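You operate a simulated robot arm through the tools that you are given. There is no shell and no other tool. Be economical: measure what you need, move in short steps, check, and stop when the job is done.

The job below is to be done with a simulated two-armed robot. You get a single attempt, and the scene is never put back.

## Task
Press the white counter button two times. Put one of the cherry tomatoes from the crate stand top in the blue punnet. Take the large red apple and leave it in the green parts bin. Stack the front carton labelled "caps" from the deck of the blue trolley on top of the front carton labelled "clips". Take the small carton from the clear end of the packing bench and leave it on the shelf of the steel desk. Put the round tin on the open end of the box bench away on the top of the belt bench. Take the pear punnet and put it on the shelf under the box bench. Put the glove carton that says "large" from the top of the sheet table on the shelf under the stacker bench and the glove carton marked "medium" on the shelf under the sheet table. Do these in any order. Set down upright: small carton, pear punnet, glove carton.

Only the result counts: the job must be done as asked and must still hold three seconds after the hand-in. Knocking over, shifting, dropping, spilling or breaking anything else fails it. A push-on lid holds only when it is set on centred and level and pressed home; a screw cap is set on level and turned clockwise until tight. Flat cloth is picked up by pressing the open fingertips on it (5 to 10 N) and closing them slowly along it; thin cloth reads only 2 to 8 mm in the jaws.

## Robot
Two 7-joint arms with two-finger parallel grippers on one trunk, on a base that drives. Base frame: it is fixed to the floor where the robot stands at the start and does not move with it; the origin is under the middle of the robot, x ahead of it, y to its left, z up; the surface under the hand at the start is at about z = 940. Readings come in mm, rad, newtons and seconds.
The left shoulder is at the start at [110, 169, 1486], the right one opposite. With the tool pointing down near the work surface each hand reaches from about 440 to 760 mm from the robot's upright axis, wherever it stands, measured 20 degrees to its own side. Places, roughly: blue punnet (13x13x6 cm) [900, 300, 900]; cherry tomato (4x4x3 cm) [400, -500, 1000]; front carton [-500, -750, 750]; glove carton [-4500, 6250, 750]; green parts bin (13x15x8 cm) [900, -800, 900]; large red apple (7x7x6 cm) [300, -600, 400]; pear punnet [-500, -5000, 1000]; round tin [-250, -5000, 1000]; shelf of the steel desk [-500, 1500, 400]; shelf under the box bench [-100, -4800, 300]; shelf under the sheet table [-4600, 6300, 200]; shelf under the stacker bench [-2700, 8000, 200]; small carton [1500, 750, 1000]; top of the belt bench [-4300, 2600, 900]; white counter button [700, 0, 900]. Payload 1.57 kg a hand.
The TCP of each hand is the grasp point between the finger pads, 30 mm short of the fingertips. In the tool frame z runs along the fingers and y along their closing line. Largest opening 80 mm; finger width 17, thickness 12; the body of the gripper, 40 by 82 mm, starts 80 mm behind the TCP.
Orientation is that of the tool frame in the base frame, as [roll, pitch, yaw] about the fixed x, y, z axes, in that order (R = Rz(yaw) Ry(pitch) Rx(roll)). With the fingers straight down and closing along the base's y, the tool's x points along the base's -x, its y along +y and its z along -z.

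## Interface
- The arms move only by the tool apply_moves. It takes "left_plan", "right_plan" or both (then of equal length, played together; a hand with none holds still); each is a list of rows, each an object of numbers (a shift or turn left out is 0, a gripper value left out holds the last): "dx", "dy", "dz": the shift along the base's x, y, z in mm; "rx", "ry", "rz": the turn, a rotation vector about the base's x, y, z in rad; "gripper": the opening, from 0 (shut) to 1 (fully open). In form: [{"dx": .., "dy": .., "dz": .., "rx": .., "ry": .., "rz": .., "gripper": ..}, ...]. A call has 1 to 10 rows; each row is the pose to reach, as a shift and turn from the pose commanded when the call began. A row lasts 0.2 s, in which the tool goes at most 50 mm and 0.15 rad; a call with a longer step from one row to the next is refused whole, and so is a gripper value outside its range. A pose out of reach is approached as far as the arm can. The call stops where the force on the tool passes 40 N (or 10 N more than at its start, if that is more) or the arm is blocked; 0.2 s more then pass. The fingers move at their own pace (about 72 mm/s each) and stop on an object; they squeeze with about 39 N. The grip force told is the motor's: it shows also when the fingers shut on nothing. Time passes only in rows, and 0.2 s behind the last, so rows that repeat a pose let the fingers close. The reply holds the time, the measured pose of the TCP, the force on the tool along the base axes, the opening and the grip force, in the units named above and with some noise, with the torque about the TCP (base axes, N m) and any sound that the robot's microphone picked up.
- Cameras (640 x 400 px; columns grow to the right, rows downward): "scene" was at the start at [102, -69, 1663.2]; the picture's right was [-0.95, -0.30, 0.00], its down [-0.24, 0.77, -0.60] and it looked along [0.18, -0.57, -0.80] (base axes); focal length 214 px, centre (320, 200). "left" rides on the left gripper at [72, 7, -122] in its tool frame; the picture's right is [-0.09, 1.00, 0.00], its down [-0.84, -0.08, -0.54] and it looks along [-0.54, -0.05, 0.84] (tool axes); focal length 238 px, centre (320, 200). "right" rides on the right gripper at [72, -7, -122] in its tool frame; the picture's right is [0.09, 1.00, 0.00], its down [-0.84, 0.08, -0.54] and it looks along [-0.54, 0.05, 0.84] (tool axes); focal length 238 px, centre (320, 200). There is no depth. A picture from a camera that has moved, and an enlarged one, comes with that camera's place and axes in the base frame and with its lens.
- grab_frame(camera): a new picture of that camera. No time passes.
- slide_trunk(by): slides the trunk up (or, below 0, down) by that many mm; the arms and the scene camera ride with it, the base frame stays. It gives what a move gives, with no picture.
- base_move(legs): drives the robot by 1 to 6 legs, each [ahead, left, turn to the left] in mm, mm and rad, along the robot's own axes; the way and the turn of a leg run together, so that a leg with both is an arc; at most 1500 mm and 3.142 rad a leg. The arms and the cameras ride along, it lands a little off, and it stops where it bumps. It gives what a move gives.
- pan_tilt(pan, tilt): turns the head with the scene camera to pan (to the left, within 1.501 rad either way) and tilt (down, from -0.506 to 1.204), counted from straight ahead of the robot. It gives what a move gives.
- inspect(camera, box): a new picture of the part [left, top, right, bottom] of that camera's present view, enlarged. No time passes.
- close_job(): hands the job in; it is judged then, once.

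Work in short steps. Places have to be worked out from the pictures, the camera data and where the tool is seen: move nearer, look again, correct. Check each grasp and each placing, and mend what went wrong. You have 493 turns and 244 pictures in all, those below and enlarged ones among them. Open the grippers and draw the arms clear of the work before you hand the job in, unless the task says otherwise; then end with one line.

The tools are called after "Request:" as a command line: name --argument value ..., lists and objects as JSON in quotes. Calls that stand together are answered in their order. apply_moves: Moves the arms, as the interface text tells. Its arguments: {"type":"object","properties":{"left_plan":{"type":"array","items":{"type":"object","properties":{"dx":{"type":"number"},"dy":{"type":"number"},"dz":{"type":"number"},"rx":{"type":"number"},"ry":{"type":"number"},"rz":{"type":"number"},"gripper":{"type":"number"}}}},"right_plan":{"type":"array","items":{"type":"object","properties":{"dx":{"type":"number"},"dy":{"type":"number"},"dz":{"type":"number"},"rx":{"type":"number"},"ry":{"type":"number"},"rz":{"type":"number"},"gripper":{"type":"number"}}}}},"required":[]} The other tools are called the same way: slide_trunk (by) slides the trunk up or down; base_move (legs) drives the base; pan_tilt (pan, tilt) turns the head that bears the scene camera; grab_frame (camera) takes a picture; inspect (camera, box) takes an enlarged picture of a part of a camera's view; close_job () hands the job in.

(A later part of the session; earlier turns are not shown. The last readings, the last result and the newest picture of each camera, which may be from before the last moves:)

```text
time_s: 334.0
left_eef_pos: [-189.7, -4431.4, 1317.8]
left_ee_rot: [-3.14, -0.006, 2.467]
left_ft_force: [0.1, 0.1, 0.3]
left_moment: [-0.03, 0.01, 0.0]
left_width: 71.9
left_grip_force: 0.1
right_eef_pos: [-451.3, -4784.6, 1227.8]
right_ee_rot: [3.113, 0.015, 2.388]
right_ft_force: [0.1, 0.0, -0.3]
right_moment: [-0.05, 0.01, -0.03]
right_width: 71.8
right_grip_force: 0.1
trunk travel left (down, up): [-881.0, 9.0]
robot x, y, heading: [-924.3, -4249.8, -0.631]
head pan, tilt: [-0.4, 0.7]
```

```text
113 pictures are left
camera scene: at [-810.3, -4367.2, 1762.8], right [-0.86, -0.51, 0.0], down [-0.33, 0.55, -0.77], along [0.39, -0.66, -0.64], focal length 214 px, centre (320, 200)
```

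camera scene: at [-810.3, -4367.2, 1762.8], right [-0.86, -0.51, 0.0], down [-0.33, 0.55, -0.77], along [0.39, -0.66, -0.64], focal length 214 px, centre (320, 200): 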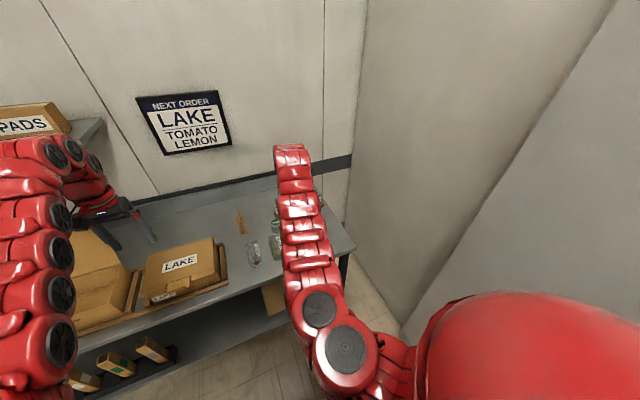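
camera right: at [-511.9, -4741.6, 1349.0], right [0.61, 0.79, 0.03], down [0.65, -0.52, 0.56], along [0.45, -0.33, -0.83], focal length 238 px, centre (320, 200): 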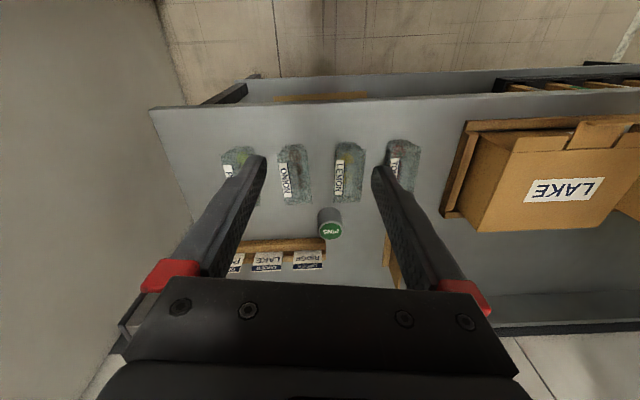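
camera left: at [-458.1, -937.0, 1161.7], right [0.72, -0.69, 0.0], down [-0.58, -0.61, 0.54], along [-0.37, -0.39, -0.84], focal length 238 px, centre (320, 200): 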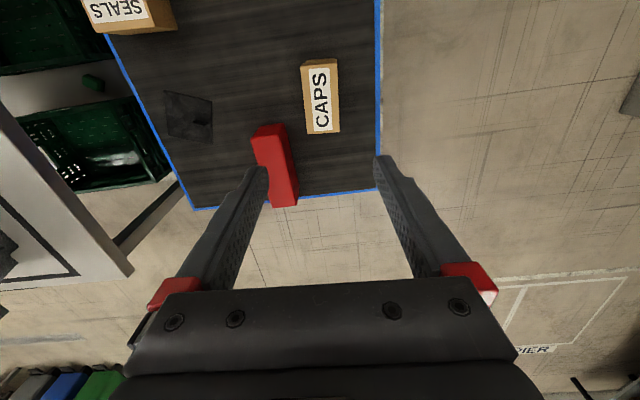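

Request:
inspect --camera "right" --box '[200, 100, 440, 290]'

```text
2.11 times, centred on (320, 195) of right
camera zoom: at [-511.9, -4741.6, 1349.0], right [0.61, 0.79, 0.03], down [0.65, -0.52, 0.56], along [0.45, -0.33, -0.83], focal length 502 px, centre (320, 210)
```

zoom: 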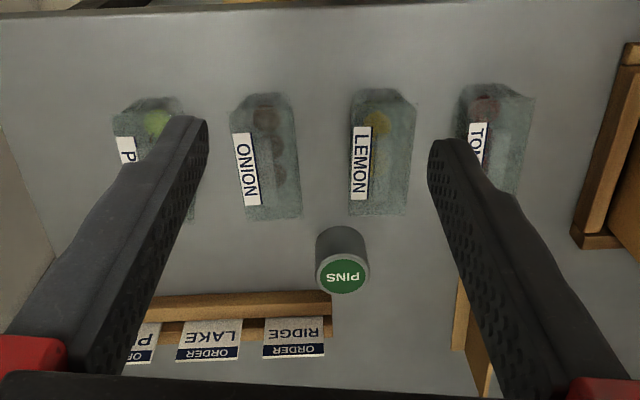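

The tin is marked PINS, and the pear punnet (P...) is at the far right near (-428, -4990), its near end 60 mm from the bench edge. I can grip it horizontally from the front. I shift right 77 mm and back 60 mm, then turn the right hand horizontal.

Request:
base_move --legs '[[-60, -77, 0]]'

Request:
apply_moves --right_plan '[{"rx": -0.088, "ry": -0.121, "rz": 0.02, "gripper": 1}, {"rx": -0.176, "ry": -0.242, "rz": 0.04}, {"rx": -0.264, "ry": -0.363, "rz": 0.05}, {"rx": -0.352, "ry": -0.484, "rz": 0.05}, {"rx": -0.44, "ry": -0.605, "rz": 0.05}, {"rx": -0.528, "ry": -0.726, "rz": 0.05}, {"rx": -0.616, "ry": -0.847, "rz": 0.05}, {"rx": -0.704, "ry": -0.968, "rz": 0.05}, {"rx": -0.792, "ry": -1.089, "rz": 0.05}, {"rx": -0.88, "ry": -1.21, "rz": 0.05}]'

```text
time_s: 335.1
left_eef_pos: [-280.6, -4459.3, 1316.9]
left_ee_rot: [-3.138, -0.006, 2.468]
left_ft_force: [0.0, 0.1, 0.1]
left_moment: [0.0, 0.0, 0.0]
left_width: 72.2
left_grip_force: 0.0
right_eef_pos: [-540.6, -4810.9, 1227.9]
right_ee_rot: [3.116, 0.012, 2.389]
right_ft_force: [-0.4, 0.9, 0.3]
right_moment: [-0.01, 0.03, 0.03]
right_width: 71.9
right_grip_force: 0.0
trunk travel left (down, up): [-881.0, 9.0]
robot x, y, heading: [-1014.9, -4276.2, -0.641]
head pan, tilt: [-0.4, 0.7]
```

```text
refused: row 2 steps farther than a row can; nothing moved
```

Request:
apply_moves --right_plan '[{"rx": -0.0885, "ry": -0.1185, "gripper": 1}, {"rx": -0.177, "ry": -0.237}, {"rx": -0.2655, "ry": -0.3555}, {"rx": -0.354, "ry": -0.474}, {"rx": -0.4425, "ry": -0.5925}, {"rx": -0.531, "ry": -0.711}, {"rx": -0.6195, "ry": -0.8295}, {"rx": -0.708, "ry": -0.948}, {"rx": -0.7965, "ry": -1.0665}, {"rx": -0.885, "ry": -1.185}]'

```text
time_s: 337.3
left_eef_pos: [-281.5, -4459.5, 1319.6]
left_ee_rot: [-3.138, -0.007, 2.467]
left_ft_force: [0.6, 0.0, 1.2]
left_moment: [0.0, 0.02, -0.01]
left_width: 72.0
left_grip_force: 0.0
right_eef_pos: [-543.7, -4813.1, 1228.2]
right_ee_rot: [2.131, 1.44, 1.512]
right_ft_force: [-0.2, -0.6, -0.2]
right_moment: [0.01, -0.01, 0.01]
right_width: 80.3
right_grip_force: 0.0
trunk travel left (down, up): [-881.0, 9.0]
robot x, y, heading: [-1009.6, -4271.7, -0.636]
head pan, tilt: [-0.4, 0.7]
```

I level the hand with a small correcting turn, then lower the trunk 330 mm to the punnet's height.

Request:
apply_moves --right_plan '[{"rx": -0.13, "ry": 0.009, "rz": -0.015}]'

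Request:
slide_trunk --by -270

Request:
grab_frame --camera "right"

Request:
grab_frame --camera "scene"

```text
time_s: 337.7
left_eef_pos: [-281.7, -4459.4, 1318.4]
left_ee_rot: [-3.138, -0.006, 2.466]
left_ft_force: [0.4, -0.2, -0.4]
left_moment: [-0.01, -0.06, -0.01]
left_width: 71.9
left_grip_force: 0.1
right_eef_pos: [-543.6, -4812.6, 1229.5]
right_ee_rot: [2.651, 1.569, 2.016]
right_ft_force: [-0.2, -0.4, 0.0]
right_moment: [0.04, 0.02, 0.0]
right_width: 79.9
right_grip_force: 0.1
trunk travel left (down, up): [-881.0, 9.0]
robot x, y, heading: [-1008.4, -4277.3, -0.64]
head pan, tilt: [-0.4, 0.7]
```

```text
time_s: 340.5
left_eef_pos: [-283.2, -4459.0, 1047.4]
left_ee_rot: [-3.138, -0.006, 2.466]
left_ft_force: [-0.4, 0.7, 0.7]
left_moment: [-0.03, -0.05, 0.01]
left_width: 72.1
left_grip_force: 0.3
right_eef_pos: [-544.8, -4812.1, 958.4]
right_ee_rot: [2.418, 1.565, 1.786]
right_ft_force: [-0.6, 0.7, 0.1]
right_moment: [-0.02, 0.01, 0.01]
right_width: 79.8
right_grip_force: 0.1
trunk travel left (down, up): [-611.0, 279.0]
robot x, y, heading: [-1008.6, -4273.4, -0.64]
head pan, tilt: [-0.4, 0.7]
```

```text
111 pictures are left
camera right: at [-646.3, -4745.4, 887.1], right [0.59, 0.8, -0.09], down [-0.39, 0.38, 0.84], along [0.71, -0.46, 0.54], focal length 238 px, centre (320, 200)
```

right: 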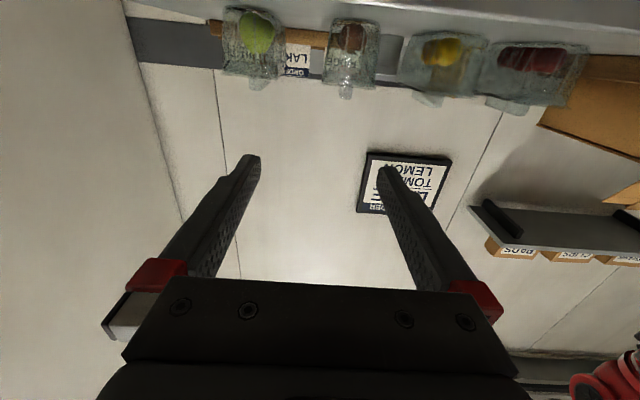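

```text
110 pictures are left
camera scene: at [-903.5, -4395.4, 1492.8], right [-0.86, -0.51, 0.0], down [-0.33, 0.55, -0.76], along [0.39, -0.66, -0.64], focal length 214 px, centre (320, 200)
```

scene: 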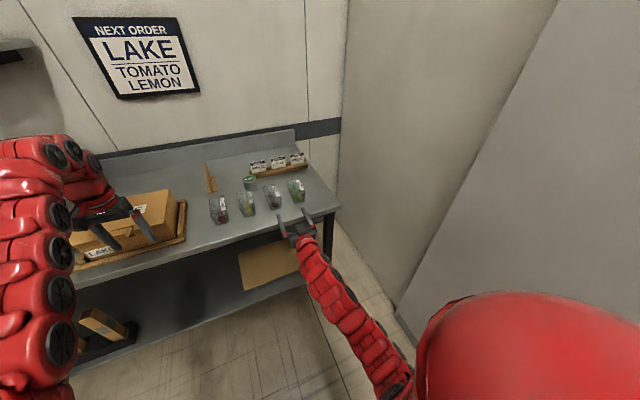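

Request:
inspect --camera "right" --box '[200, 0, 400, 120]'

Request:
inspect --camera "scene" --box '[190, 140, 350, 290]'

```text
3.20 times, centred on (300, 60) of right
camera zoom: at [-646.3, -4745.4, 887.1], right [0.59, 0.8, -0.09], down [-0.39, 0.38, 0.84], along [0.71, -0.46, 0.54], focal length 763 px, centre (384, 648)
```

zoom: 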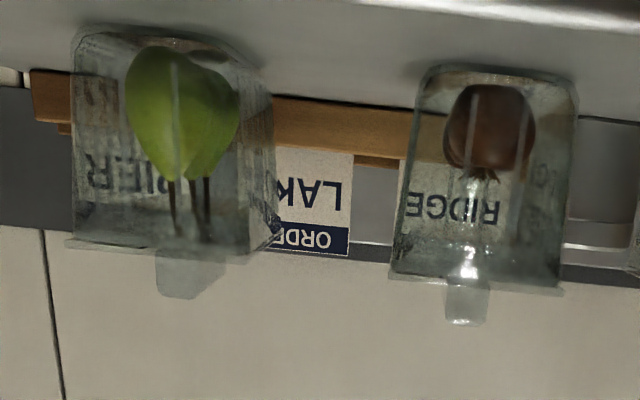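

```text
2.67 times, centred on (270, 215) of scene
camera zoom: at [-903.5, -4395.4, 1492.8], right [-0.86, -0.51, 0.0], down [-0.33, 0.55, -0.76], along [0.39, -0.66, -0.64], focal length 572 px, centre (453, 160)
```

zoom: 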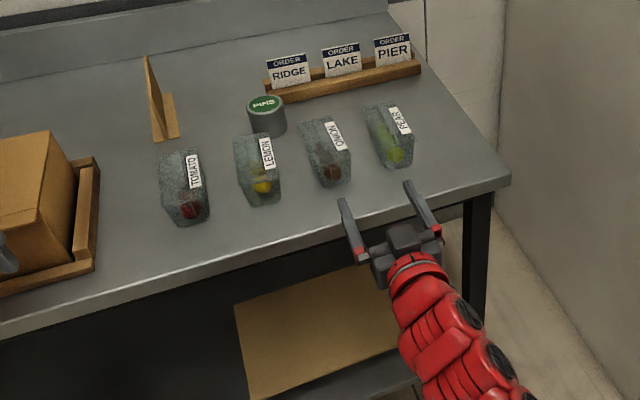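

The punnet stands with its rim at z about 917 and base at 866, centre u about -4275. I strafe right 78 mm, lower the hand to z 890 and check alignment.

Request:
base_move --legs '[[0, -78, 0]]'

Request:
apply_moves --right_plan '[{"dz": -35}, {"dz": -68}]'

Request:
grab_frame --camera "right"

```text
time_s: 341.5
left_eef_pos: [-330.5, -4524.4, 1047.4]
left_ee_rot: [-3.139, -0.008, 2.463]
left_ft_force: [-0.3, 0.2, 0.1]
left_moment: [0.04, -0.01, 0.02]
left_width: 72.2
left_grip_force: 0.1
right_eef_pos: [-593.1, -4877.0, 958.7]
right_ee_rot: [2.312, 1.565, 1.677]
right_ft_force: [0.3, 0.0, 0.4]
right_moment: [0.02, 0.02, 0.03]
right_width: 80.2
right_grip_force: 0.2
trunk travel left (down, up): [-611.0, 279.0]
robot x, y, heading: [-1055.8, -4337.9, -0.636]
head pan, tilt: [-0.4, 0.7]
```

```text
time_s: 342.1
left_eef_pos: [-329.7, -4524.3, 1048.4]
left_ee_rot: [-3.138, -0.009, 2.464]
left_ft_force: [-0.1, 0.1, 0.6]
left_moment: [0.02, -0.03, -0.04]
left_width: 72.0
left_grip_force: 0.1
right_eef_pos: [-593.0, -4877.2, 890.8]
right_ee_rot: [2.341, 1.567, 1.707]
right_ft_force: [1.3, 0.3, -0.5]
right_moment: [0.04, 0.01, -0.02]
right_width: 79.8
right_grip_force: 0.0
trunk travel left (down, up): [-611.0, 279.0]
robot x, y, heading: [-1054.5, -4338.4, -0.635]
head pan, tilt: [-0.4, 0.7]
```

```text
107 pictures are left
camera right: at [-694.1, -4810.1, 818.9], right [0.59, 0.8, -0.09], down [-0.39, 0.38, 0.84], along [0.71, -0.46, 0.54], focal length 238 px, centre (320, 200)
```

right: 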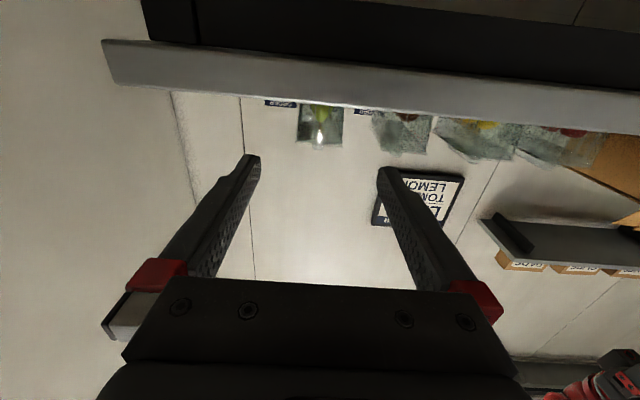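

The punnet is centred between the fingers. I drive ahead 120 mm and check again.

Request:
base_move --legs '[[120, 0, 0]]'

Request:
grab_frame --camera "right"

Request:
inspect --camera "scene" --box '[190, 140, 350, 290]'

```text
time_s: 343.4
left_eef_pos: [-234.1, -4596.2, 1047.8]
left_ee_rot: [-3.137, -0.007, 2.462]
left_ft_force: [0.4, -0.3, 0.3]
left_moment: [0.02, 0.04, 0.0]
left_width: 72.0
left_grip_force: 0.1
right_eef_pos: [-496.6, -4948.2, 891.1]
right_ee_rot: [2.466, 1.566, 1.828]
right_ft_force: [1.0, -0.2, -1.0]
right_moment: [-0.01, -0.03, -0.03]
right_width: 80.1
right_grip_force: 0.0
trunk travel left (down, up): [-611.0, 279.0]
robot x, y, heading: [-959.5, -4410.1, -0.643]
head pan, tilt: [-0.4, 0.7]
```

```text
106 pictures are left
camera right: at [-598.7, -4881.7, 818.9], right [0.59, 0.8, -0.09], down [-0.39, 0.38, 0.84], along [0.71, -0.46, 0.54], focal length 238 px, centre (320, 200)
```

right: 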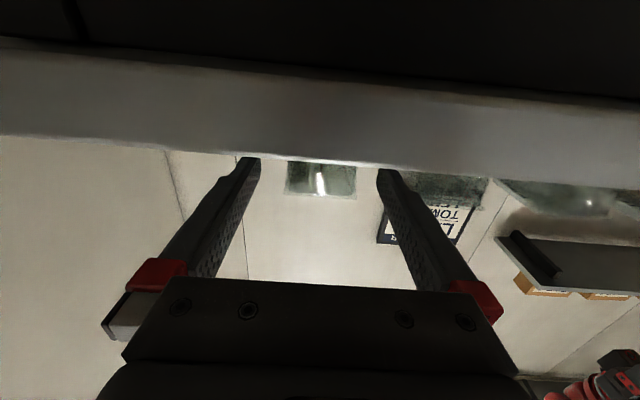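

```text
2.67 times, centred on (270, 215) of scene
camera zoom: at [-854.2, -4530.2, 1492.8], right [-0.86, -0.51, 0.0], down [-0.33, 0.56, -0.76], along [0.39, -0.66, -0.64], focal length 572 px, centre (453, 160)
```

zoom: 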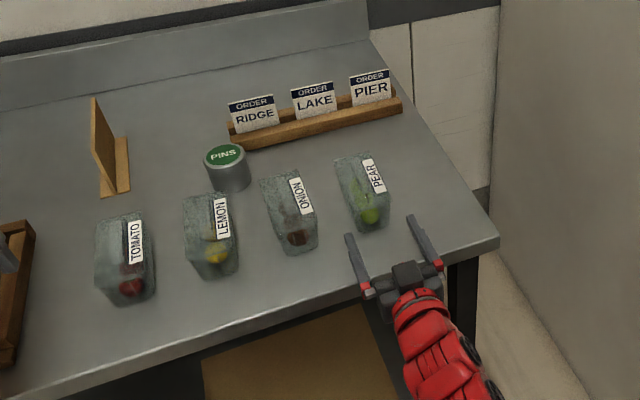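

Both views solve to bench edge n 2496, z 854, and the punnet's near end at n 2590. I drive in 53 mm and close the fingers.

Request:
base_move --legs '[[53, 0, 0]]'

Request:
apply_moves --right_plan '[{"gripper": 0.85}, {"gripper": 0.7}, {"gripper": 0.6}, {"gripper": 0.6}]'

Request:
inspect --camera "scene" --box '[190, 140, 350, 290]'

```text
time_s: 344.3
left_eef_pos: [-192.9, -4627.2, 1047.0]
left_ee_rot: [-3.137, -0.01, 2.464]
left_ft_force: [-0.5, -0.2, -0.7]
left_moment: [-0.03, 0.02, 0.0]
left_width: 71.8
left_grip_force: 0.2
right_eef_pos: [-457.0, -4979.7, 891.0]
right_ee_rot: [2.529, 1.566, 1.892]
right_ft_force: [-0.3, -0.6, 0.4]
right_moment: [-0.04, -0.05, 0.0]
right_width: 80.3
right_grip_force: 0.1
trunk travel left (down, up): [-611.0, 279.0]
robot x, y, heading: [-922.8, -4442.5, -0.646]
head pan, tilt: [-0.4, 0.7]
```

```text
time_s: 345.3
left_eef_pos: [-194.0, -4626.0, 1048.6]
left_ee_rot: [-3.137, -0.007, 2.462]
left_ft_force: [-0.1, -0.3, 0.2]
left_moment: [-0.01, 0.02, -0.03]
left_width: 71.9
left_grip_force: 0.0
right_eef_pos: [-456.9, -4979.5, 891.5]
right_ee_rot: [2.285, 1.567, 1.647]
right_ft_force: [-0.8, 0.1, 2.7]
right_moment: [-0.1, -0.09, 0.04]
right_width: 55.9
right_grip_force: 39.2
trunk travel left (down, up): [-611.0, 279.0]
robot x, y, heading: [-920.6, -4439.6, -0.643]
head pan, tilt: [-0.4, 0.7]
```

```text
2.67 times, centred on (270, 215) of scene
camera zoom: at [-814.1, -4560.0, 1492.9], right [-0.86, -0.51, 0.0], down [-0.33, 0.56, -0.77], along [0.39, -0.66, -0.64], focal length 572 px, centre (453, 160)
```

zoom: 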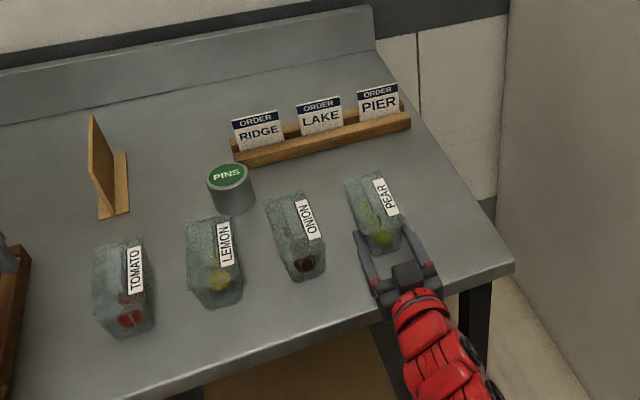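

Gripped at 56 mm. I lift 40 mm and check.

Request:
apply_moves --right_plan '[{"dz": 15, "gripper": 0.55}, {"dz": 30}, {"dz": 45}]'

Request:
inspect --camera "scene" --box '[190, 140, 350, 290]'

```text
time_s: 346.1
left_eef_pos: [-193.2, -4627.0, 1048.9]
left_ee_rot: [-3.138, -0.008, 2.461]
left_ft_force: [-0.7, -0.4, 0.0]
left_moment: [-0.02, -0.03, 0.04]
left_width: 72.2
left_grip_force: 0.1
right_eef_pos: [-456.5, -4978.8, 935.3]
right_ee_rot: [2.54, 1.565, 1.903]
right_ft_force: [0.2, -0.6, -1.1]
right_moment: [0.03, 0.04, -0.01]
right_width: 56.1
right_grip_force: 39.5
trunk travel left (down, up): [-611.0, 279.0]
robot x, y, heading: [-921.1, -4442.9, -0.644]
head pan, tilt: [-0.4, 0.7]
```

```text
2.67 times, centred on (270, 215) of scene
camera zoom: at [-813.6, -4560.6, 1492.8], right [-0.86, -0.51, 0.0], down [-0.33, 0.56, -0.76], along [0.39, -0.66, -0.64], focal length 572 px, centre (453, 160)
```

zoom: 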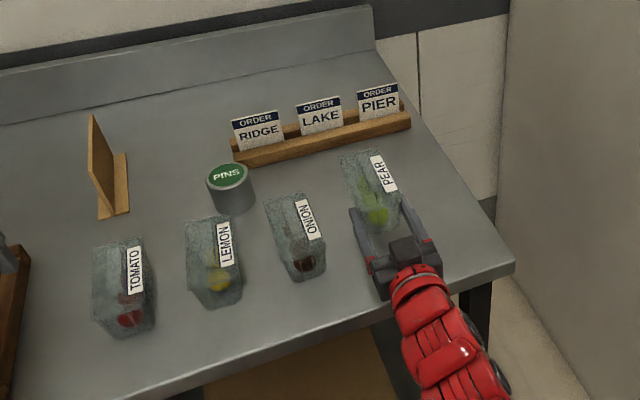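

Holding well. I back off 350 mm, lower the trunk and look at the shelf under the bench.

Request:
base_move --legs '[[-350, 0, 0]]'

Request:
slide_trunk --by -350

Request:
pan_tilt --pan 0.0 --tilt 0.55

Request:
grab_frame --camera "scene"

```text
time_s: 348.4
left_eef_pos: [-471.6, -4414.9, 1047.9]
left_ee_rot: [-3.137, -0.006, 2.468]
left_ft_force: [-0.4, 0.5, -0.8]
left_moment: [0.01, 0.02, 0.02]
left_width: 72.0
left_grip_force: 0.0
right_eef_pos: [-731.3, -4771.2, 936.6]
right_ee_rot: [2.396, 1.566, 1.768]
right_ft_force: [0.1, -0.7, -0.6]
right_moment: [0.01, 0.05, 0.0]
right_width: 56.0
right_grip_force: 38.5
trunk travel left (down, up): [-611.0, 279.0]
robot x, y, heading: [-1199.7, -4234.5, -0.627]
head pan, tilt: [-0.4, 0.7]
```

```text
time_s: 351.8
left_eef_pos: [-470.8, -4414.4, 698.1]
left_ee_rot: [-3.138, -0.006, 2.47]
left_ft_force: [-0.6, -0.9, -0.3]
left_moment: [0.01, 0.01, 0.03]
left_width: 71.8
left_grip_force: 0.2
right_eef_pos: [-731.5, -4771.6, 585.5]
right_ee_rot: [2.444, 1.565, 1.813]
right_ft_force: [0.6, -0.3, -0.3]
right_moment: [0.01, 0.02, -0.03]
right_width: 55.9
right_grip_force: 39.4
trunk travel left (down, up): [-261.0, 629.0]
robot x, y, heading: [-1195.7, -4235.8, -0.636]
head pan, tilt: [-0.4, 0.7]
```

```text
time_s: 352.7
left_eef_pos: [-470.1, -4414.0, 698.3]
left_ee_rot: [-3.136, -0.006, 2.472]
left_ft_force: [0.0, -0.1, 0.9]
left_moment: [0.01, -0.02, -0.01]
left_width: 72.0
left_grip_force: 0.1
right_eef_pos: [-731.4, -4770.7, 584.6]
right_ee_rot: [2.456, 1.565, 1.829]
right_ft_force: [0.6, 0.4, -0.6]
right_moment: [0.05, 0.02, -0.03]
right_width: 55.8
right_grip_force: 38.7
trunk travel left (down, up): [-261.0, 629.0]
robot x, y, heading: [-1201.5, -4233.1, -0.633]
head pan, tilt: [0.0, 0.55]
```

```text
102 pictures are left
camera scene: at [-1062.7, -4334.2, 1155.9], right [-0.59, -0.81, 0.0], down [-0.42, 0.31, -0.85], along [0.69, -0.5, -0.52], focal length 214 px, centre (320, 200)
```

scene: 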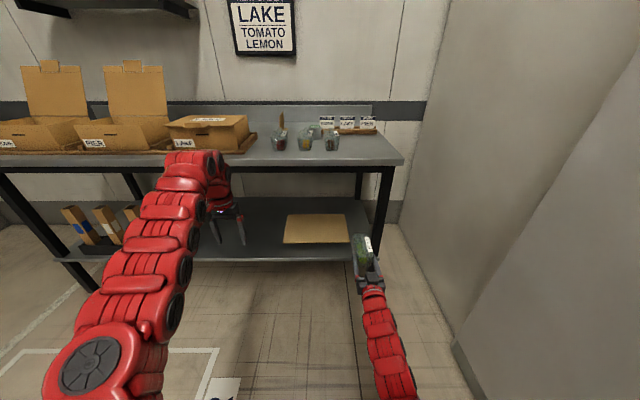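

The shelf is clear left of the flat cardboard. I swing the left hand out of the way to the left, then strafe left to the clear stretch.

Request:
apply_moves --left_plan '[{"dx": -6, "dy": 47}, {"dx": -12, "dy": 95}, {"dx": -18, "dy": 142}, {"dx": -24, "dy": 190}, {"dx": -30, "dy": 237}, {"dx": -36, "dy": 285}, {"dx": -42, "dy": 332}, {"dx": -48, "dy": 380}, {"dx": -53, "dy": 427}]'

Request:
base_move --legs '[[0, 515, 0]]'

Request:
slide_trunk --by -140

Request:
grab_frame --camera "scene"

```text
time_s: 354.7
left_eef_pos: [-518.5, -3986.8, 684.5]
left_ee_rot: [-3.14, -0.006, 2.468]
left_ft_force: [-0.5, -0.2, -0.6]
left_moment: [-0.01, 0.01, -0.01]
left_width: 71.9
left_grip_force: 0.0
left hand out of reach, approached as far as the arm can: row 3, 4, 5, 6, 7, 8, 9
right_eef_pos: [-731.8, -4770.0, 584.8]
right_ee_rot: [2.448, 1.566, 1.817]
right_ft_force: [0.2, -0.2, -1.2]
right_moment: [0.04, 0.06, 0.02]
right_width: 56.0
right_grip_force: 39.0
trunk travel left (down, up): [-261.0, 629.0]
robot x, y, heading: [-1200.7, -4235.0, -0.627]
head pan, tilt: [0.0, 0.55]
```

```text
time_s: 357.7
left_eef_pos: [-216.0, -3569.4, 683.2]
left_ee_rot: [-3.14, -0.006, 2.473]
left_ft_force: [-0.7, 0.5, 0.0]
left_moment: [-0.03, 0.0, -0.02]
left_width: 71.8
left_grip_force: 0.0
right_eef_pos: [-426.7, -4354.2, 585.5]
right_ee_rot: [2.498, 1.565, 1.873]
right_ft_force: [0.0, 0.6, 0.2]
right_moment: [0.07, 0.01, 0.02]
right_width: 55.8
right_grip_force: 39.2
trunk travel left (down, up): [-261.0, 629.0]
robot x, y, heading: [-897.7, -3820.7, -0.63]
head pan, tilt: [0.0, 0.55]
```

```text
time_s: 359.3
left_eef_pos: [-216.7, -3569.2, 544.8]
left_ee_rot: [-3.139, -0.005, 2.474]
left_ft_force: [0.2, -0.8, -0.2]
left_moment: [0.0, -0.03, 0.0]
left_width: 71.9
left_grip_force: 0.0
right_eef_pos: [-426.4, -4353.6, 446.1]
right_ee_rot: [2.426, 1.565, 1.799]
right_ft_force: [-1.2, 0.5, -0.1]
right_moment: [0.02, 0.04, 0.04]
right_width: 55.5
right_grip_force: 39.3
trunk travel left (down, up): [-121.0, 769.0]
robot x, y, heading: [-898.3, -3822.0, -0.627]
head pan, tilt: [0.0, 0.55]
```

```text
101 pictures are left
camera scene: at [-759.8, -3919.0, 1016.0], right [-0.59, -0.81, 0.0], down [-0.42, 0.31, -0.85], along [0.69, -0.5, -0.52], focal length 214 px, centre (320, 200)
```

scene: 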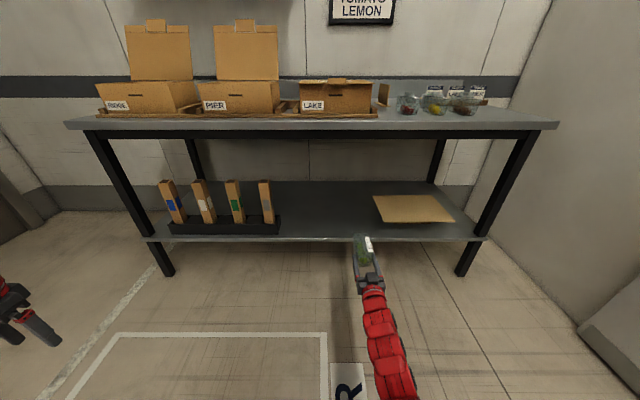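

The shelf surface works out at z about 293, and the spot in front of the hand (u -3758) is clear. I lower the trunk 80 mm and drive ahead 330 mm.

Request:
slide_trunk --by -75

Request:
base_move --legs '[[280, 0, 0]]'

Request:
grab_frame --camera "scene"

Request:
grab_frame --camera "right"

```text
time_s: 360.4
left_eef_pos: [-212.6, -3570.9, 465.2]
left_ee_rot: [-3.136, -0.018, 2.474]
left_ft_force: [-0.4, 0.3, 0.3]
left_moment: [-0.05, 0.0, -0.01]
left_width: 72.1
left_grip_force: 0.1
right_eef_pos: [-421.1, -4357.2, 373.2]
right_ee_rot: [2.884, 1.565, 2.256]
right_ft_force: [-2.5, 2.3, -0.6]
right_moment: [-0.02, -0.02, -0.04]
right_width: 55.9
right_grip_force: 38.7
trunk travel left (down, up): [-46.0, 844.0]
robot x, y, heading: [-898.5, -3818.2, -0.629]
head pan, tilt: [0.0, 0.55]
```

```text
time_s: 362.4
left_eef_pos: [13.6, -3738.2, 462.1]
left_ee_rot: [-3.135, -0.021, 2.469]
left_ft_force: [-1.0, 0.3, 0.6]
left_moment: [-0.01, -0.05, 0.0]
left_width: 71.8
left_grip_force: 0.0
right_eef_pos: [-197.2, -4522.7, 368.1]
right_ee_rot: [-3.097, 1.562, 2.556]
right_ft_force: [0.5, 0.2, -0.1]
right_moment: [0.06, 0.08, 0.04]
right_width: 55.5
right_grip_force: 38.7
trunk travel left (down, up): [-46.0, 844.0]
robot x, y, heading: [-666.8, -3983.4, -0.633]
head pan, tilt: [0.0, 0.55]
```

```text
100 pictures are left
camera scene: at [-521.6, -4088.8, 940.7], right [-0.59, -0.81, 0.0], down [-0.44, 0.31, -0.84], along [0.68, -0.5, -0.54], focal length 214 px, centre (320, 200)
```

scene: 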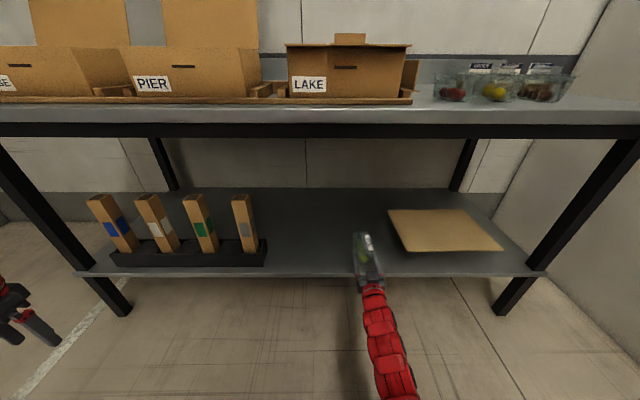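

```text
99 pictures are left
camera right: at [-300.2, -4456.2, 297.4], right [0.59, 0.8, -0.09], down [-0.39, 0.38, 0.84], along [0.71, -0.46, 0.53], focal length 238 px, centre (320, 200)
```

right: 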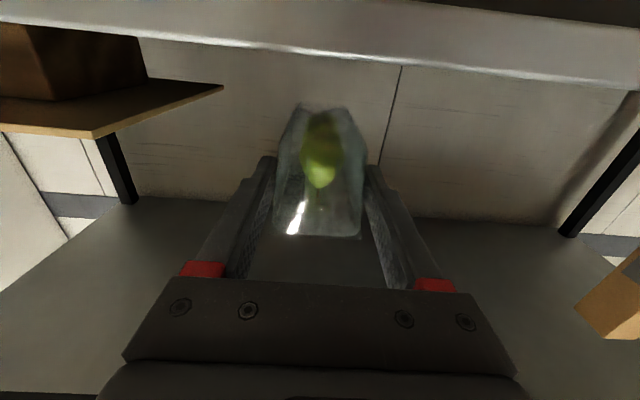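

The shelf top is at z about 300. I drive 55 mm further in, then lower until it touches.

Request:
base_move --legs '[[58, 0, 0]]'

Request:
apply_moves --right_plan '[{"dz": -8}, {"dz": -14}, {"dz": -19}, {"dz": -23}, {"dz": -27}, {"dz": -30}, {"dz": -33}, {"dz": -36}]'

Request:
grab_frame --camera "scene"

```text
time_s: 363.4
left_eef_pos: [62.3, -3774.5, 462.1]
left_ee_rot: [-3.138, -0.021, 2.468]
left_ft_force: [-0.3, 0.2, 0.9]
left_moment: [0.0, -0.03, 0.01]
left_width: 72.0
left_grip_force: 0.0
right_eef_pos: [-152.1, -4560.5, 369.0]
right_ee_rot: [2.18, 1.566, 1.548]
right_ft_force: [0.6, 0.1, -1.1]
right_moment: [-0.01, 0.06, 0.01]
right_width: 55.5
right_grip_force: 39.2
trunk travel left (down, up): [-46.0, 844.0]
robot x, y, heading: [-622.1, -4021.8, -0.631]
head pan, tilt: [0.0, 0.55]
```

```text
time_s: 365.4
left_eef_pos: [54.3, -3776.4, 481.7]
left_ee_rot: [3.128, -0.001, 2.468]
left_ft_force: [0.6, -0.2, 0.1]
left_moment: [-0.01, 0.01, 0.01]
left_width: 71.7
left_grip_force: 0.1
right_eef_pos: [-153.1, -4570.7, 369.1]
right_ee_rot: [-0.505, 1.511, -1.141]
right_ft_force: [-1.4, -0.9, -0.9]
right_moment: [-0.01, 0.05, 0.01]
right_width: 55.6
right_grip_force: 39.1
trunk travel left (down, up): [-46.0, 844.0]
robot x, y, heading: [-621.2, -4019.0, -0.636]
head pan, tilt: [0.0, 0.55]
stopped in row 8 (right hand): the arm was blocked; the commanded pose is now the measured one
```

```text
98 pictures are left
camera scene: at [-495.6, -4128.5, 943.9], right [-0.59, -0.81, -0.02], down [-0.41, 0.32, -0.85], along [0.69, -0.5, -0.52], focal length 214 px, centre (320, 200)
```

scene: 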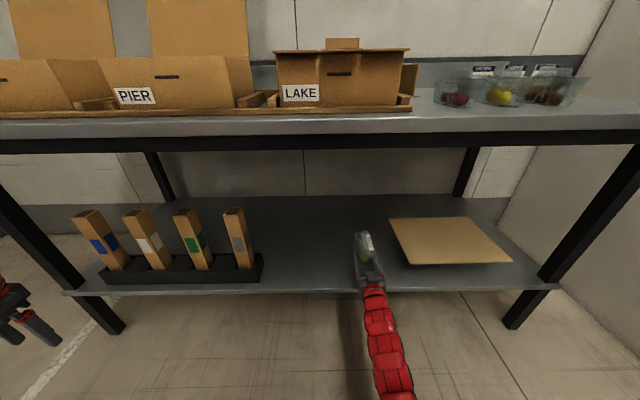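

The elbow seems to bind low down. I raise the trunk 90 mm and reach down with the arm instead.

Request:
slide_trunk --by 90

Request:
apply_moves --right_plan '[{"dz": -5}]'

```text
time_s: 366.6
left_eef_pos: [57.8, -3772.1, 559.3]
left_ee_rot: [-3.14, -0.005, 2.468]
left_ft_force: [0.2, 0.7, 0.2]
left_moment: [0.0, 0.02, 0.0]
left_width: 71.7
left_grip_force: 0.0
right_eef_pos: [-151.2, -4569.6, 456.2]
right_ee_rot: [-0.683, 1.506, -1.321]
right_ft_force: [-0.2, -0.3, -0.4]
right_moment: [0.0, 0.02, 0.02]
right_width: 55.7
right_grip_force: 38.4
trunk travel left (down, up): [-136.0, 754.0]
robot x, y, heading: [-622.5, -4020.0, -0.635]
head pan, tilt: [0.0, 0.55]
```

```text
time_s: 367.0
left_eef_pos: [57.4, -3772.9, 559.0]
left_ee_rot: [-3.14, -0.005, 2.467]
left_ft_force: [1.2, 0.2, -0.2]
left_moment: [0.05, -0.02, -0.03]
left_width: 71.8
left_grip_force: 0.1
right_eef_pos: [-150.6, -4569.4, 452.0]
right_ee_rot: [-0.667, 1.505, -1.304]
right_ft_force: [0.1, 0.3, 0.0]
right_moment: [0.02, 0.02, 0.01]
right_width: 55.9
right_grip_force: 39.4
trunk travel left (down, up): [-136.0, 754.0]
robot x, y, heading: [-625.1, -4020.0, -0.633]
head pan, tilt: [0.0, 0.55]
```

Now it follows. I level the hand and lower toward the shelf.

Request:
apply_moves --right_plan '[{"rx": 0.063, "ry": 0.017, "dz": -30}, {"rx": 0.063, "ry": 0.017, "dz": -60}, {"rx": 0.063, "ry": 0.017, "dz": -85}, {"rx": 0.063, "ry": 0.017, "dz": -97}]'

Request:
grab_frame --camera "right"

```text
time_s: 368.0
left_eef_pos: [57.0, -3772.5, 558.8]
left_ee_rot: [-3.141, -0.005, 2.468]
left_ft_force: [0.9, -0.9, -0.2]
left_moment: [0.01, 0.0, -0.03]
left_width: 72.1
left_grip_force: 0.0
right_eef_pos: [-150.2, -4569.1, 352.8]
right_ee_rot: [-2.429, 1.57, -3.067]
right_ft_force: [0.2, -0.3, -1.1]
right_moment: [0.02, -0.01, 0.0]
right_width: 55.7
right_grip_force: 38.8
trunk travel left (down, up): [-136.0, 754.0]
robot x, y, heading: [-625.9, -4019.0, -0.637]
head pan, tilt: [0.0, 0.55]
```

```text
97 pictures are left
camera right: at [-251.9, -4502.0, 281.0], right [0.59, 0.8, -0.09], down [-0.39, 0.38, 0.84], along [0.7, -0.46, 0.54], focal length 238 px, centre (320, 200)
```

right: 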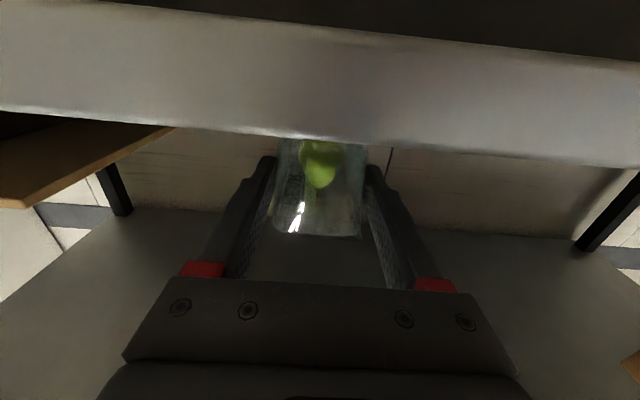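

The shelf is at z 300.6 and its edge at n 2527; the punnet is inside it. I lower the last 15 mm.

Request:
apply_moves --right_plan '[{"dz": -5}, {"dz": -9}, {"dz": -12}, {"dz": -15}, {"dz": -18}, {"dz": -21}]'

```text
time_s: 369.4
left_eef_pos: [57.7, -3771.6, 560.0]
left_ee_rot: [-3.141, -0.005, 2.469]
left_ft_force: [1.1, 0.5, -0.5]
left_moment: [0.02, 0.02, 0.0]
left_width: 72.0
left_grip_force: 0.0
right_eef_pos: [-151.1, -4568.8, 333.0]
right_ee_rot: [1.109, 1.57, 0.473]
right_ft_force: [-0.3, -0.1, -0.1]
right_moment: [0.02, 0.03, 0.0]
right_width: 55.7
right_grip_force: 39.1
trunk travel left (down, up): [-136.0, 754.0]
robot x, y, heading: [-625.2, -4021.1, -0.634]
head pan, tilt: [0.0, 0.55]
```

Request:
apply_moves --right_plan '[{"dz": -3}, {"dz": -6}, {"dz": -9}, {"dz": -12}]'

```text
time_s: 370.4
left_eef_pos: [57.2, -3770.4, 560.2]
left_ee_rot: [-3.14, -0.002, 2.467]
left_ft_force: [1.5, 0.0, 0.2]
left_moment: [0.02, 0.0, -0.03]
left_width: 71.8
left_grip_force: 0.0
right_eef_pos: [-151.1, -4569.3, 325.4]
right_ee_rot: [-0.163, 1.563, -0.801]
right_ft_force: [0.1, -5.9, 24.9]
right_moment: [-0.16, -0.16, 0.17]
right_width: 54.9
right_grip_force: 39.0
trunk travel left (down, up): [-136.0, 754.0]
robot x, y, heading: [-624.4, -4021.7, -0.631]
head pan, tilt: [0.0, 0.55]
```

Contact with the shelf. I ease up, open, and draw straight back.

Request:
apply_moves --right_plan '[{"dz": 2}, {"dz": 3, "gripper": 0.8}, {"dz": 3, "gripper": 0.95}, {"dz": 3, "gripper": 0.95}]'

Request:
base_move --legs '[[-350, 0, 0]]'

Request:
inspect --camera "scene" --box '[260, 150, 480, 290]'

```text
time_s: 371.4
left_eef_pos: [57.2, -3771.5, 558.7]
left_ee_rot: [-3.141, -0.003, 2.468]
left_ft_force: [-0.3, -0.9, -0.4]
left_moment: [0.01, -0.02, 0.01]
left_width: 72.0
left_grip_force: 0.0
right_eef_pos: [-151.6, -4568.9, 324.3]
right_ee_rot: [-2.942, 1.569, 2.703]
right_ft_force: [0.3, 1.2, 0.4]
right_moment: [0.0, 0.03, 0.02]
right_width: 76.0
right_grip_force: 0.0
trunk travel left (down, up): [-136.0, 754.0]
robot x, y, heading: [-626.2, -4022.2, -0.63]
head pan, tilt: [0.0, 0.55]
```

```text
time_s: 373.7
left_eef_pos: [-220.8, -3570.7, 559.4]
left_ee_rot: [-3.14, -0.005, 2.459]
left_ft_force: [0.5, -0.1, -1.1]
left_moment: [0.01, -0.01, -0.01]
left_width: 71.9
left_grip_force: 0.1
right_eef_pos: [-434.9, -4366.4, 325.0]
right_ee_rot: [1.066, 1.571, 0.422]
right_ft_force: [0.2, -0.4, 0.3]
right_moment: [0.0, -0.01, -0.04]
right_width: 76.0
right_grip_force: 0.1
trunk travel left (down, up): [-136.0, 754.0]
robot x, y, heading: [-905.4, -3808.8, -0.641]
head pan, tilt: [0.0, 0.55]
```

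```text
2.86 times, centred on (370, 220) of scene
camera zoom: at [-767.6, -3913.0, 1030.9], right [-0.6, -0.8, 0.0], down [-0.42, 0.31, -0.85], along [0.68, -0.51, -0.52], focal length 613 px, centre (177, 143)
```

zoom: 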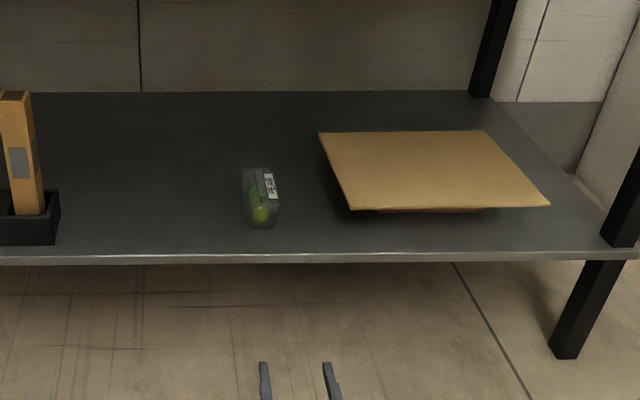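

The pear punnet stands upright on the shelf. Now the tin: I raise the trunk and turn the right hand back to pointing down.

Request:
slide_trunk --by 400

Request:
slide_trunk --by 250

Request:
apply_moves --right_plan '[{"rx": 0.0885, "ry": 0.1185, "dz": 20, "gripper": 1}, {"rx": 0.177, "ry": 0.237, "dz": 60}, {"rx": 0.2655, "ry": 0.3555, "dz": 100}, {"rx": 0.354, "ry": 0.474, "dz": 140}, {"rx": 0.4425, "ry": 0.5925, "dz": 160}, {"rx": 0.531, "ry": 0.711, "dz": 160}, {"rx": 0.6195, "ry": 0.8295, "dz": 160}, {"rx": 0.708, "ry": 0.948, "dz": 160}, {"rx": 0.7965, "ry": 1.0665, "dz": 160}, {"rx": 0.885, "ry": 1.185, "dz": 160}]'

```text
time_s: 377.5
left_eef_pos: [-220.7, -3571.4, 958.2]
left_ee_rot: [3.141, -0.005, 2.459]
left_ft_force: [-0.4, -0.1, -0.2]
left_moment: [-0.01, 0.03, -0.01]
left_width: 72.2
left_grip_force: 0.2
right_eef_pos: [-435.0, -4366.2, 725.5]
right_ee_rot: [-2.423, 1.571, -3.065]
right_ft_force: [-0.1, -0.7, -0.2]
right_moment: [-0.01, 0.01, -0.02]
right_width: 76.0
right_grip_force: 0.0
trunk travel left (down, up): [-536.0, 354.0]
robot x, y, heading: [-902.3, -3813.9, -0.642]
head pan, tilt: [0.0, 0.55]
```

```text
time_s: 380.1
left_eef_pos: [-220.9, -3570.4, 1209.7]
left_ee_rot: [-3.141, -0.004, 2.46]
left_ft_force: [0.9, -0.3, 0.1]
left_moment: [0.04, -0.01, 0.03]
left_width: 71.9
left_grip_force: 0.1
right_eef_pos: [-434.3, -4364.9, 973.8]
right_ee_rot: [-2.14, 1.571, -2.786]
right_ft_force: [-0.1, -0.2, -0.3]
right_moment: [-0.02, 0.01, -0.01]
right_width: 76.1
right_grip_force: 0.2
trunk travel left (down, up): [-786.0, 104.0]
robot x, y, heading: [-904.4, -3813.0, -0.641]
head pan, tilt: [0.0, 0.55]
```

```text
time_s: 382.3
left_eef_pos: [-220.5, -3571.1, 1209.8]
left_ee_rot: [-3.139, -0.004, 2.461]
left_ft_force: [0.7, 0.1, 0.7]
left_moment: [-0.02, 0.03, -0.01]
left_width: 71.9
left_grip_force: 0.1
right_eef_pos: [-434.1, -4365.3, 1133.6]
right_ee_rot: [-3.141, 0.087, 2.506]
right_ft_force: [0.3, -0.2, 0.3]
right_moment: [0.0, 0.03, -0.01]
right_width: 80.3
right_grip_force: 0.1
trunk travel left (down, up): [-786.0, 104.0]
robot x, y, heading: [-903.4, -3813.8, -0.639]
head pan, tilt: [0.0, 0.55]
```

I level it and drive to the tin: right 330 mm, then ahead 470 mm with the hand high.

Request:
apply_moves --right_plan '[{"rx": 0.052, "ry": 0.07}]'

Request:
base_move --legs '[[0, -330, 0], [470, 0, 0]]'

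Request:
grab_frame --camera "right"

```text
time_s: 382.7
left_eef_pos: [-218.9, -3570.0, 1208.2]
left_ee_rot: [-3.139, -0.005, 2.461]
left_ft_force: [-0.1, 0.4, -1.0]
left_moment: [-0.01, -0.02, 0.01]
left_width: 71.6
left_grip_force: 0.1
right_eef_pos: [-434.3, -4365.2, 1134.3]
right_ee_rot: [-3.137, 0.001, 2.502]
right_ft_force: [0.2, -0.1, -0.4]
right_moment: [-0.01, 0.02, -0.01]
right_width: 80.0
right_grip_force: 0.1
trunk travel left (down, up): [-786.0, 104.0]
robot x, y, heading: [-905.4, -3813.9, -0.642]
head pan, tilt: [0.0, 0.55]
```

```text
time_s: 387.3
left_eef_pos: [-37.8, -4118.5, 1209.8]
left_ee_rot: [-3.141, -0.004, 2.462]
left_ft_force: [-0.4, -0.8, 1.0]
left_moment: [0.0, 0.0, 0.01]
left_width: 71.8
left_grip_force: 0.1
right_eef_pos: [-249.5, -4913.9, 1135.7]
right_ee_rot: [-3.138, 0.005, 2.502]
right_ft_force: [0.4, 0.0, 0.3]
right_moment: [-0.04, 0.0, 0.0]
right_width: 80.3
right_grip_force: 0.0
trunk travel left (down, up): [-786.0, 104.0]
robot x, y, heading: [-721.2, -4363.3, -0.638]
head pan, tilt: [0.0, 0.55]
```

```text
95 pictures are left
camera right: at [-312.0, -4876.0, 1256.5], right [0.52, 0.85, 0.0], down [0.72, -0.43, 0.55], along [0.46, -0.29, -0.84], focal length 238 px, centre (320, 200)
```

right: 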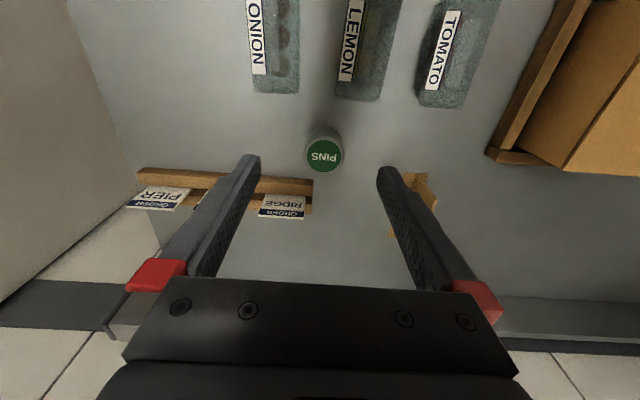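

The tin is at (-199, -4942), about 54 mm wide. I creep ahead 60 mm and then align over it.

Request:
base_move --legs '[[60, 0, 0]]'

Request:
grab_frame --camera "right"

```text
time_s: 388.3
left_eef_pos: [6.3, -4150.1, 1211.2]
left_ee_rot: [-3.14, -0.002, 2.463]
left_ft_force: [-1.6, 0.4, 0.2]
left_moment: [-0.04, -0.01, 0.01]
left_width: 72.0
left_grip_force: 0.1
right_eef_pos: [-206.2, -4947.4, 1137.9]
right_ee_rot: [-3.139, 0.007, 2.503]
right_ft_force: [-0.1, 0.7, 0.2]
right_moment: [-0.02, -0.03, 0.01]
right_width: 79.9
right_grip_force: 0.1
trunk travel left (down, up): [-786.0, 104.0]
robot x, y, heading: [-673.8, -4393.8, -0.64]
head pan, tilt: [0.0, 0.55]
```

```text
94 pictures are left
camera right: at [-267.4, -4909.4, 1258.3], right [0.52, 0.85, 0.0], down [0.72, -0.43, 0.55], along [0.47, -0.29, -0.84], focal length 238 px, centre (320, 200)
```

right: 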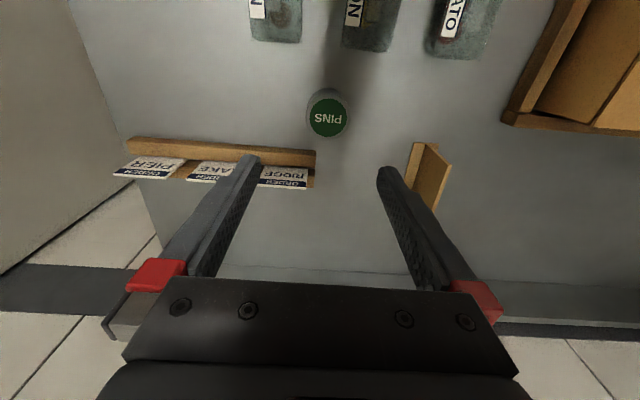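

Request:
apply_moves --right_plan '[{"dx": 5, "dy": 2, "dz": -45}, {"dx": 11, "dy": 4, "dz": -90}, {"dx": 11, "dy": 4, "dz": -135}, {"dx": 11, "dy": 4, "dz": -160}]'

Request:
grab_frame --camera "right"

```text
time_s: 389.3
left_eef_pos: [9.7, -4153.1, 1209.3]
left_ee_rot: [-3.139, -0.004, 2.462]
left_ft_force: [0.1, 0.6, -0.8]
left_moment: [0.01, 0.02, 0.03]
left_width: 72.0
left_grip_force: 0.0
right_eef_pos: [-193.6, -4943.6, 974.7]
right_ee_rot: [-3.137, 0.003, 2.503]
right_ft_force: [0.0, 0.3, -0.3]
right_moment: [0.02, -0.01, -0.02]
right_width: 80.0
right_grip_force: 0.0
trunk travel left (down, up): [-786.0, 104.0]
robot x, y, heading: [-672.7, -4401.4, -0.641]
head pan, tilt: [0.0, 0.55]
```

```text
93 pictures are left
camera right: at [-254.5, -4906.5, 1096.2], right [0.52, 0.85, 0.0], down [0.72, -0.43, 0.55], along [0.46, -0.29, -0.84], focal length 238 px, centre (320, 200)
```

right: 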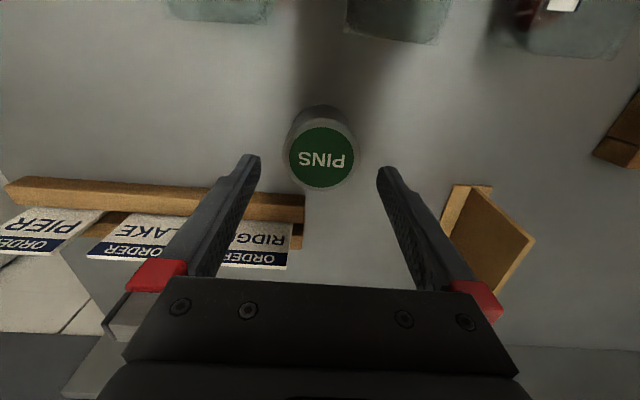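

Aligned and clear of the card holder. I lower onto the tin and close.

Request:
apply_moves --right_plan '[{"dx": -2, "dz": -30}, {"dx": -2, "dz": -60}, {"dx": -2, "dz": -72}, {"dx": -2, "dz": -72, "gripper": 0.65}, {"dx": -2, "dz": -72, "gripper": 0.55}, {"dx": -2, "dz": -72, "gripper": 0.55}]'

```text
time_s: 390.7
left_eef_pos: [10.0, -4152.3, 1209.7]
left_ee_rot: [-3.139, -0.005, 2.464]
left_ft_force: [0.1, 0.2, -0.3]
left_moment: [-0.03, -0.01, -0.04]
left_width: 72.3
left_grip_force: 0.2
right_eef_pos: [-201.0, -4939.1, 904.2]
right_ee_rot: [-3.136, 0.005, 2.504]
right_ft_force: [-0.8, -0.7, 0.4]
right_moment: [0.05, 0.04, 0.01]
right_width: 53.2
right_grip_force: 38.7
right hand out of reach, approached as far as the arm can: row 2, 3, 4, 5, 6
trunk travel left (down, up): [-786.0, 104.0]
robot x, y, heading: [-674.8, -4399.0, -0.636]
head pan, tilt: [0.0, 0.55]
```

Gripped at 53 mm. I lift the tin and check.

Request:
apply_moves --right_plan '[{"dz": 40}, {"dz": 90}, {"dz": 140}, {"dz": 190}, {"dz": 235}]'

Request:
grab_frame --camera "right"

```text
time_s: 391.9
left_eef_pos: [8.8, -4154.9, 1209.2]
left_ee_rot: [-3.141, -0.004, 2.463]
left_ft_force: [0.5, 0.1, 0.1]
left_moment: [0.0, -0.05, -0.03]
left_width: 71.9
left_grip_force: 0.1
right_eef_pos: [-202.6, -4938.8, 1142.4]
right_ee_rot: [-3.139, 0.006, 2.503]
right_ft_force: [0.0, -0.2, -0.4]
right_moment: [-0.02, -0.02, -0.01]
right_width: 43.6
right_grip_force: 0.0
trunk travel left (down, up): [-786.0, 104.0]
robot x, y, heading: [-676.1, -4399.2, -0.642]
head pan, tilt: [0.0, 0.55]
```

```text
92 pictures are left
camera right: at [-263.7, -4899.5, 1263.7], right [0.52, 0.85, 0.0], down [0.72, -0.43, 0.55], along [0.46, -0.29, -0.84], focal length 238 px, centre (320, 200)
```

right: 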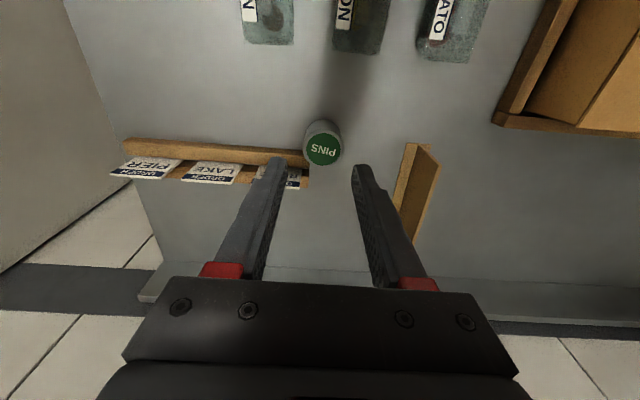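

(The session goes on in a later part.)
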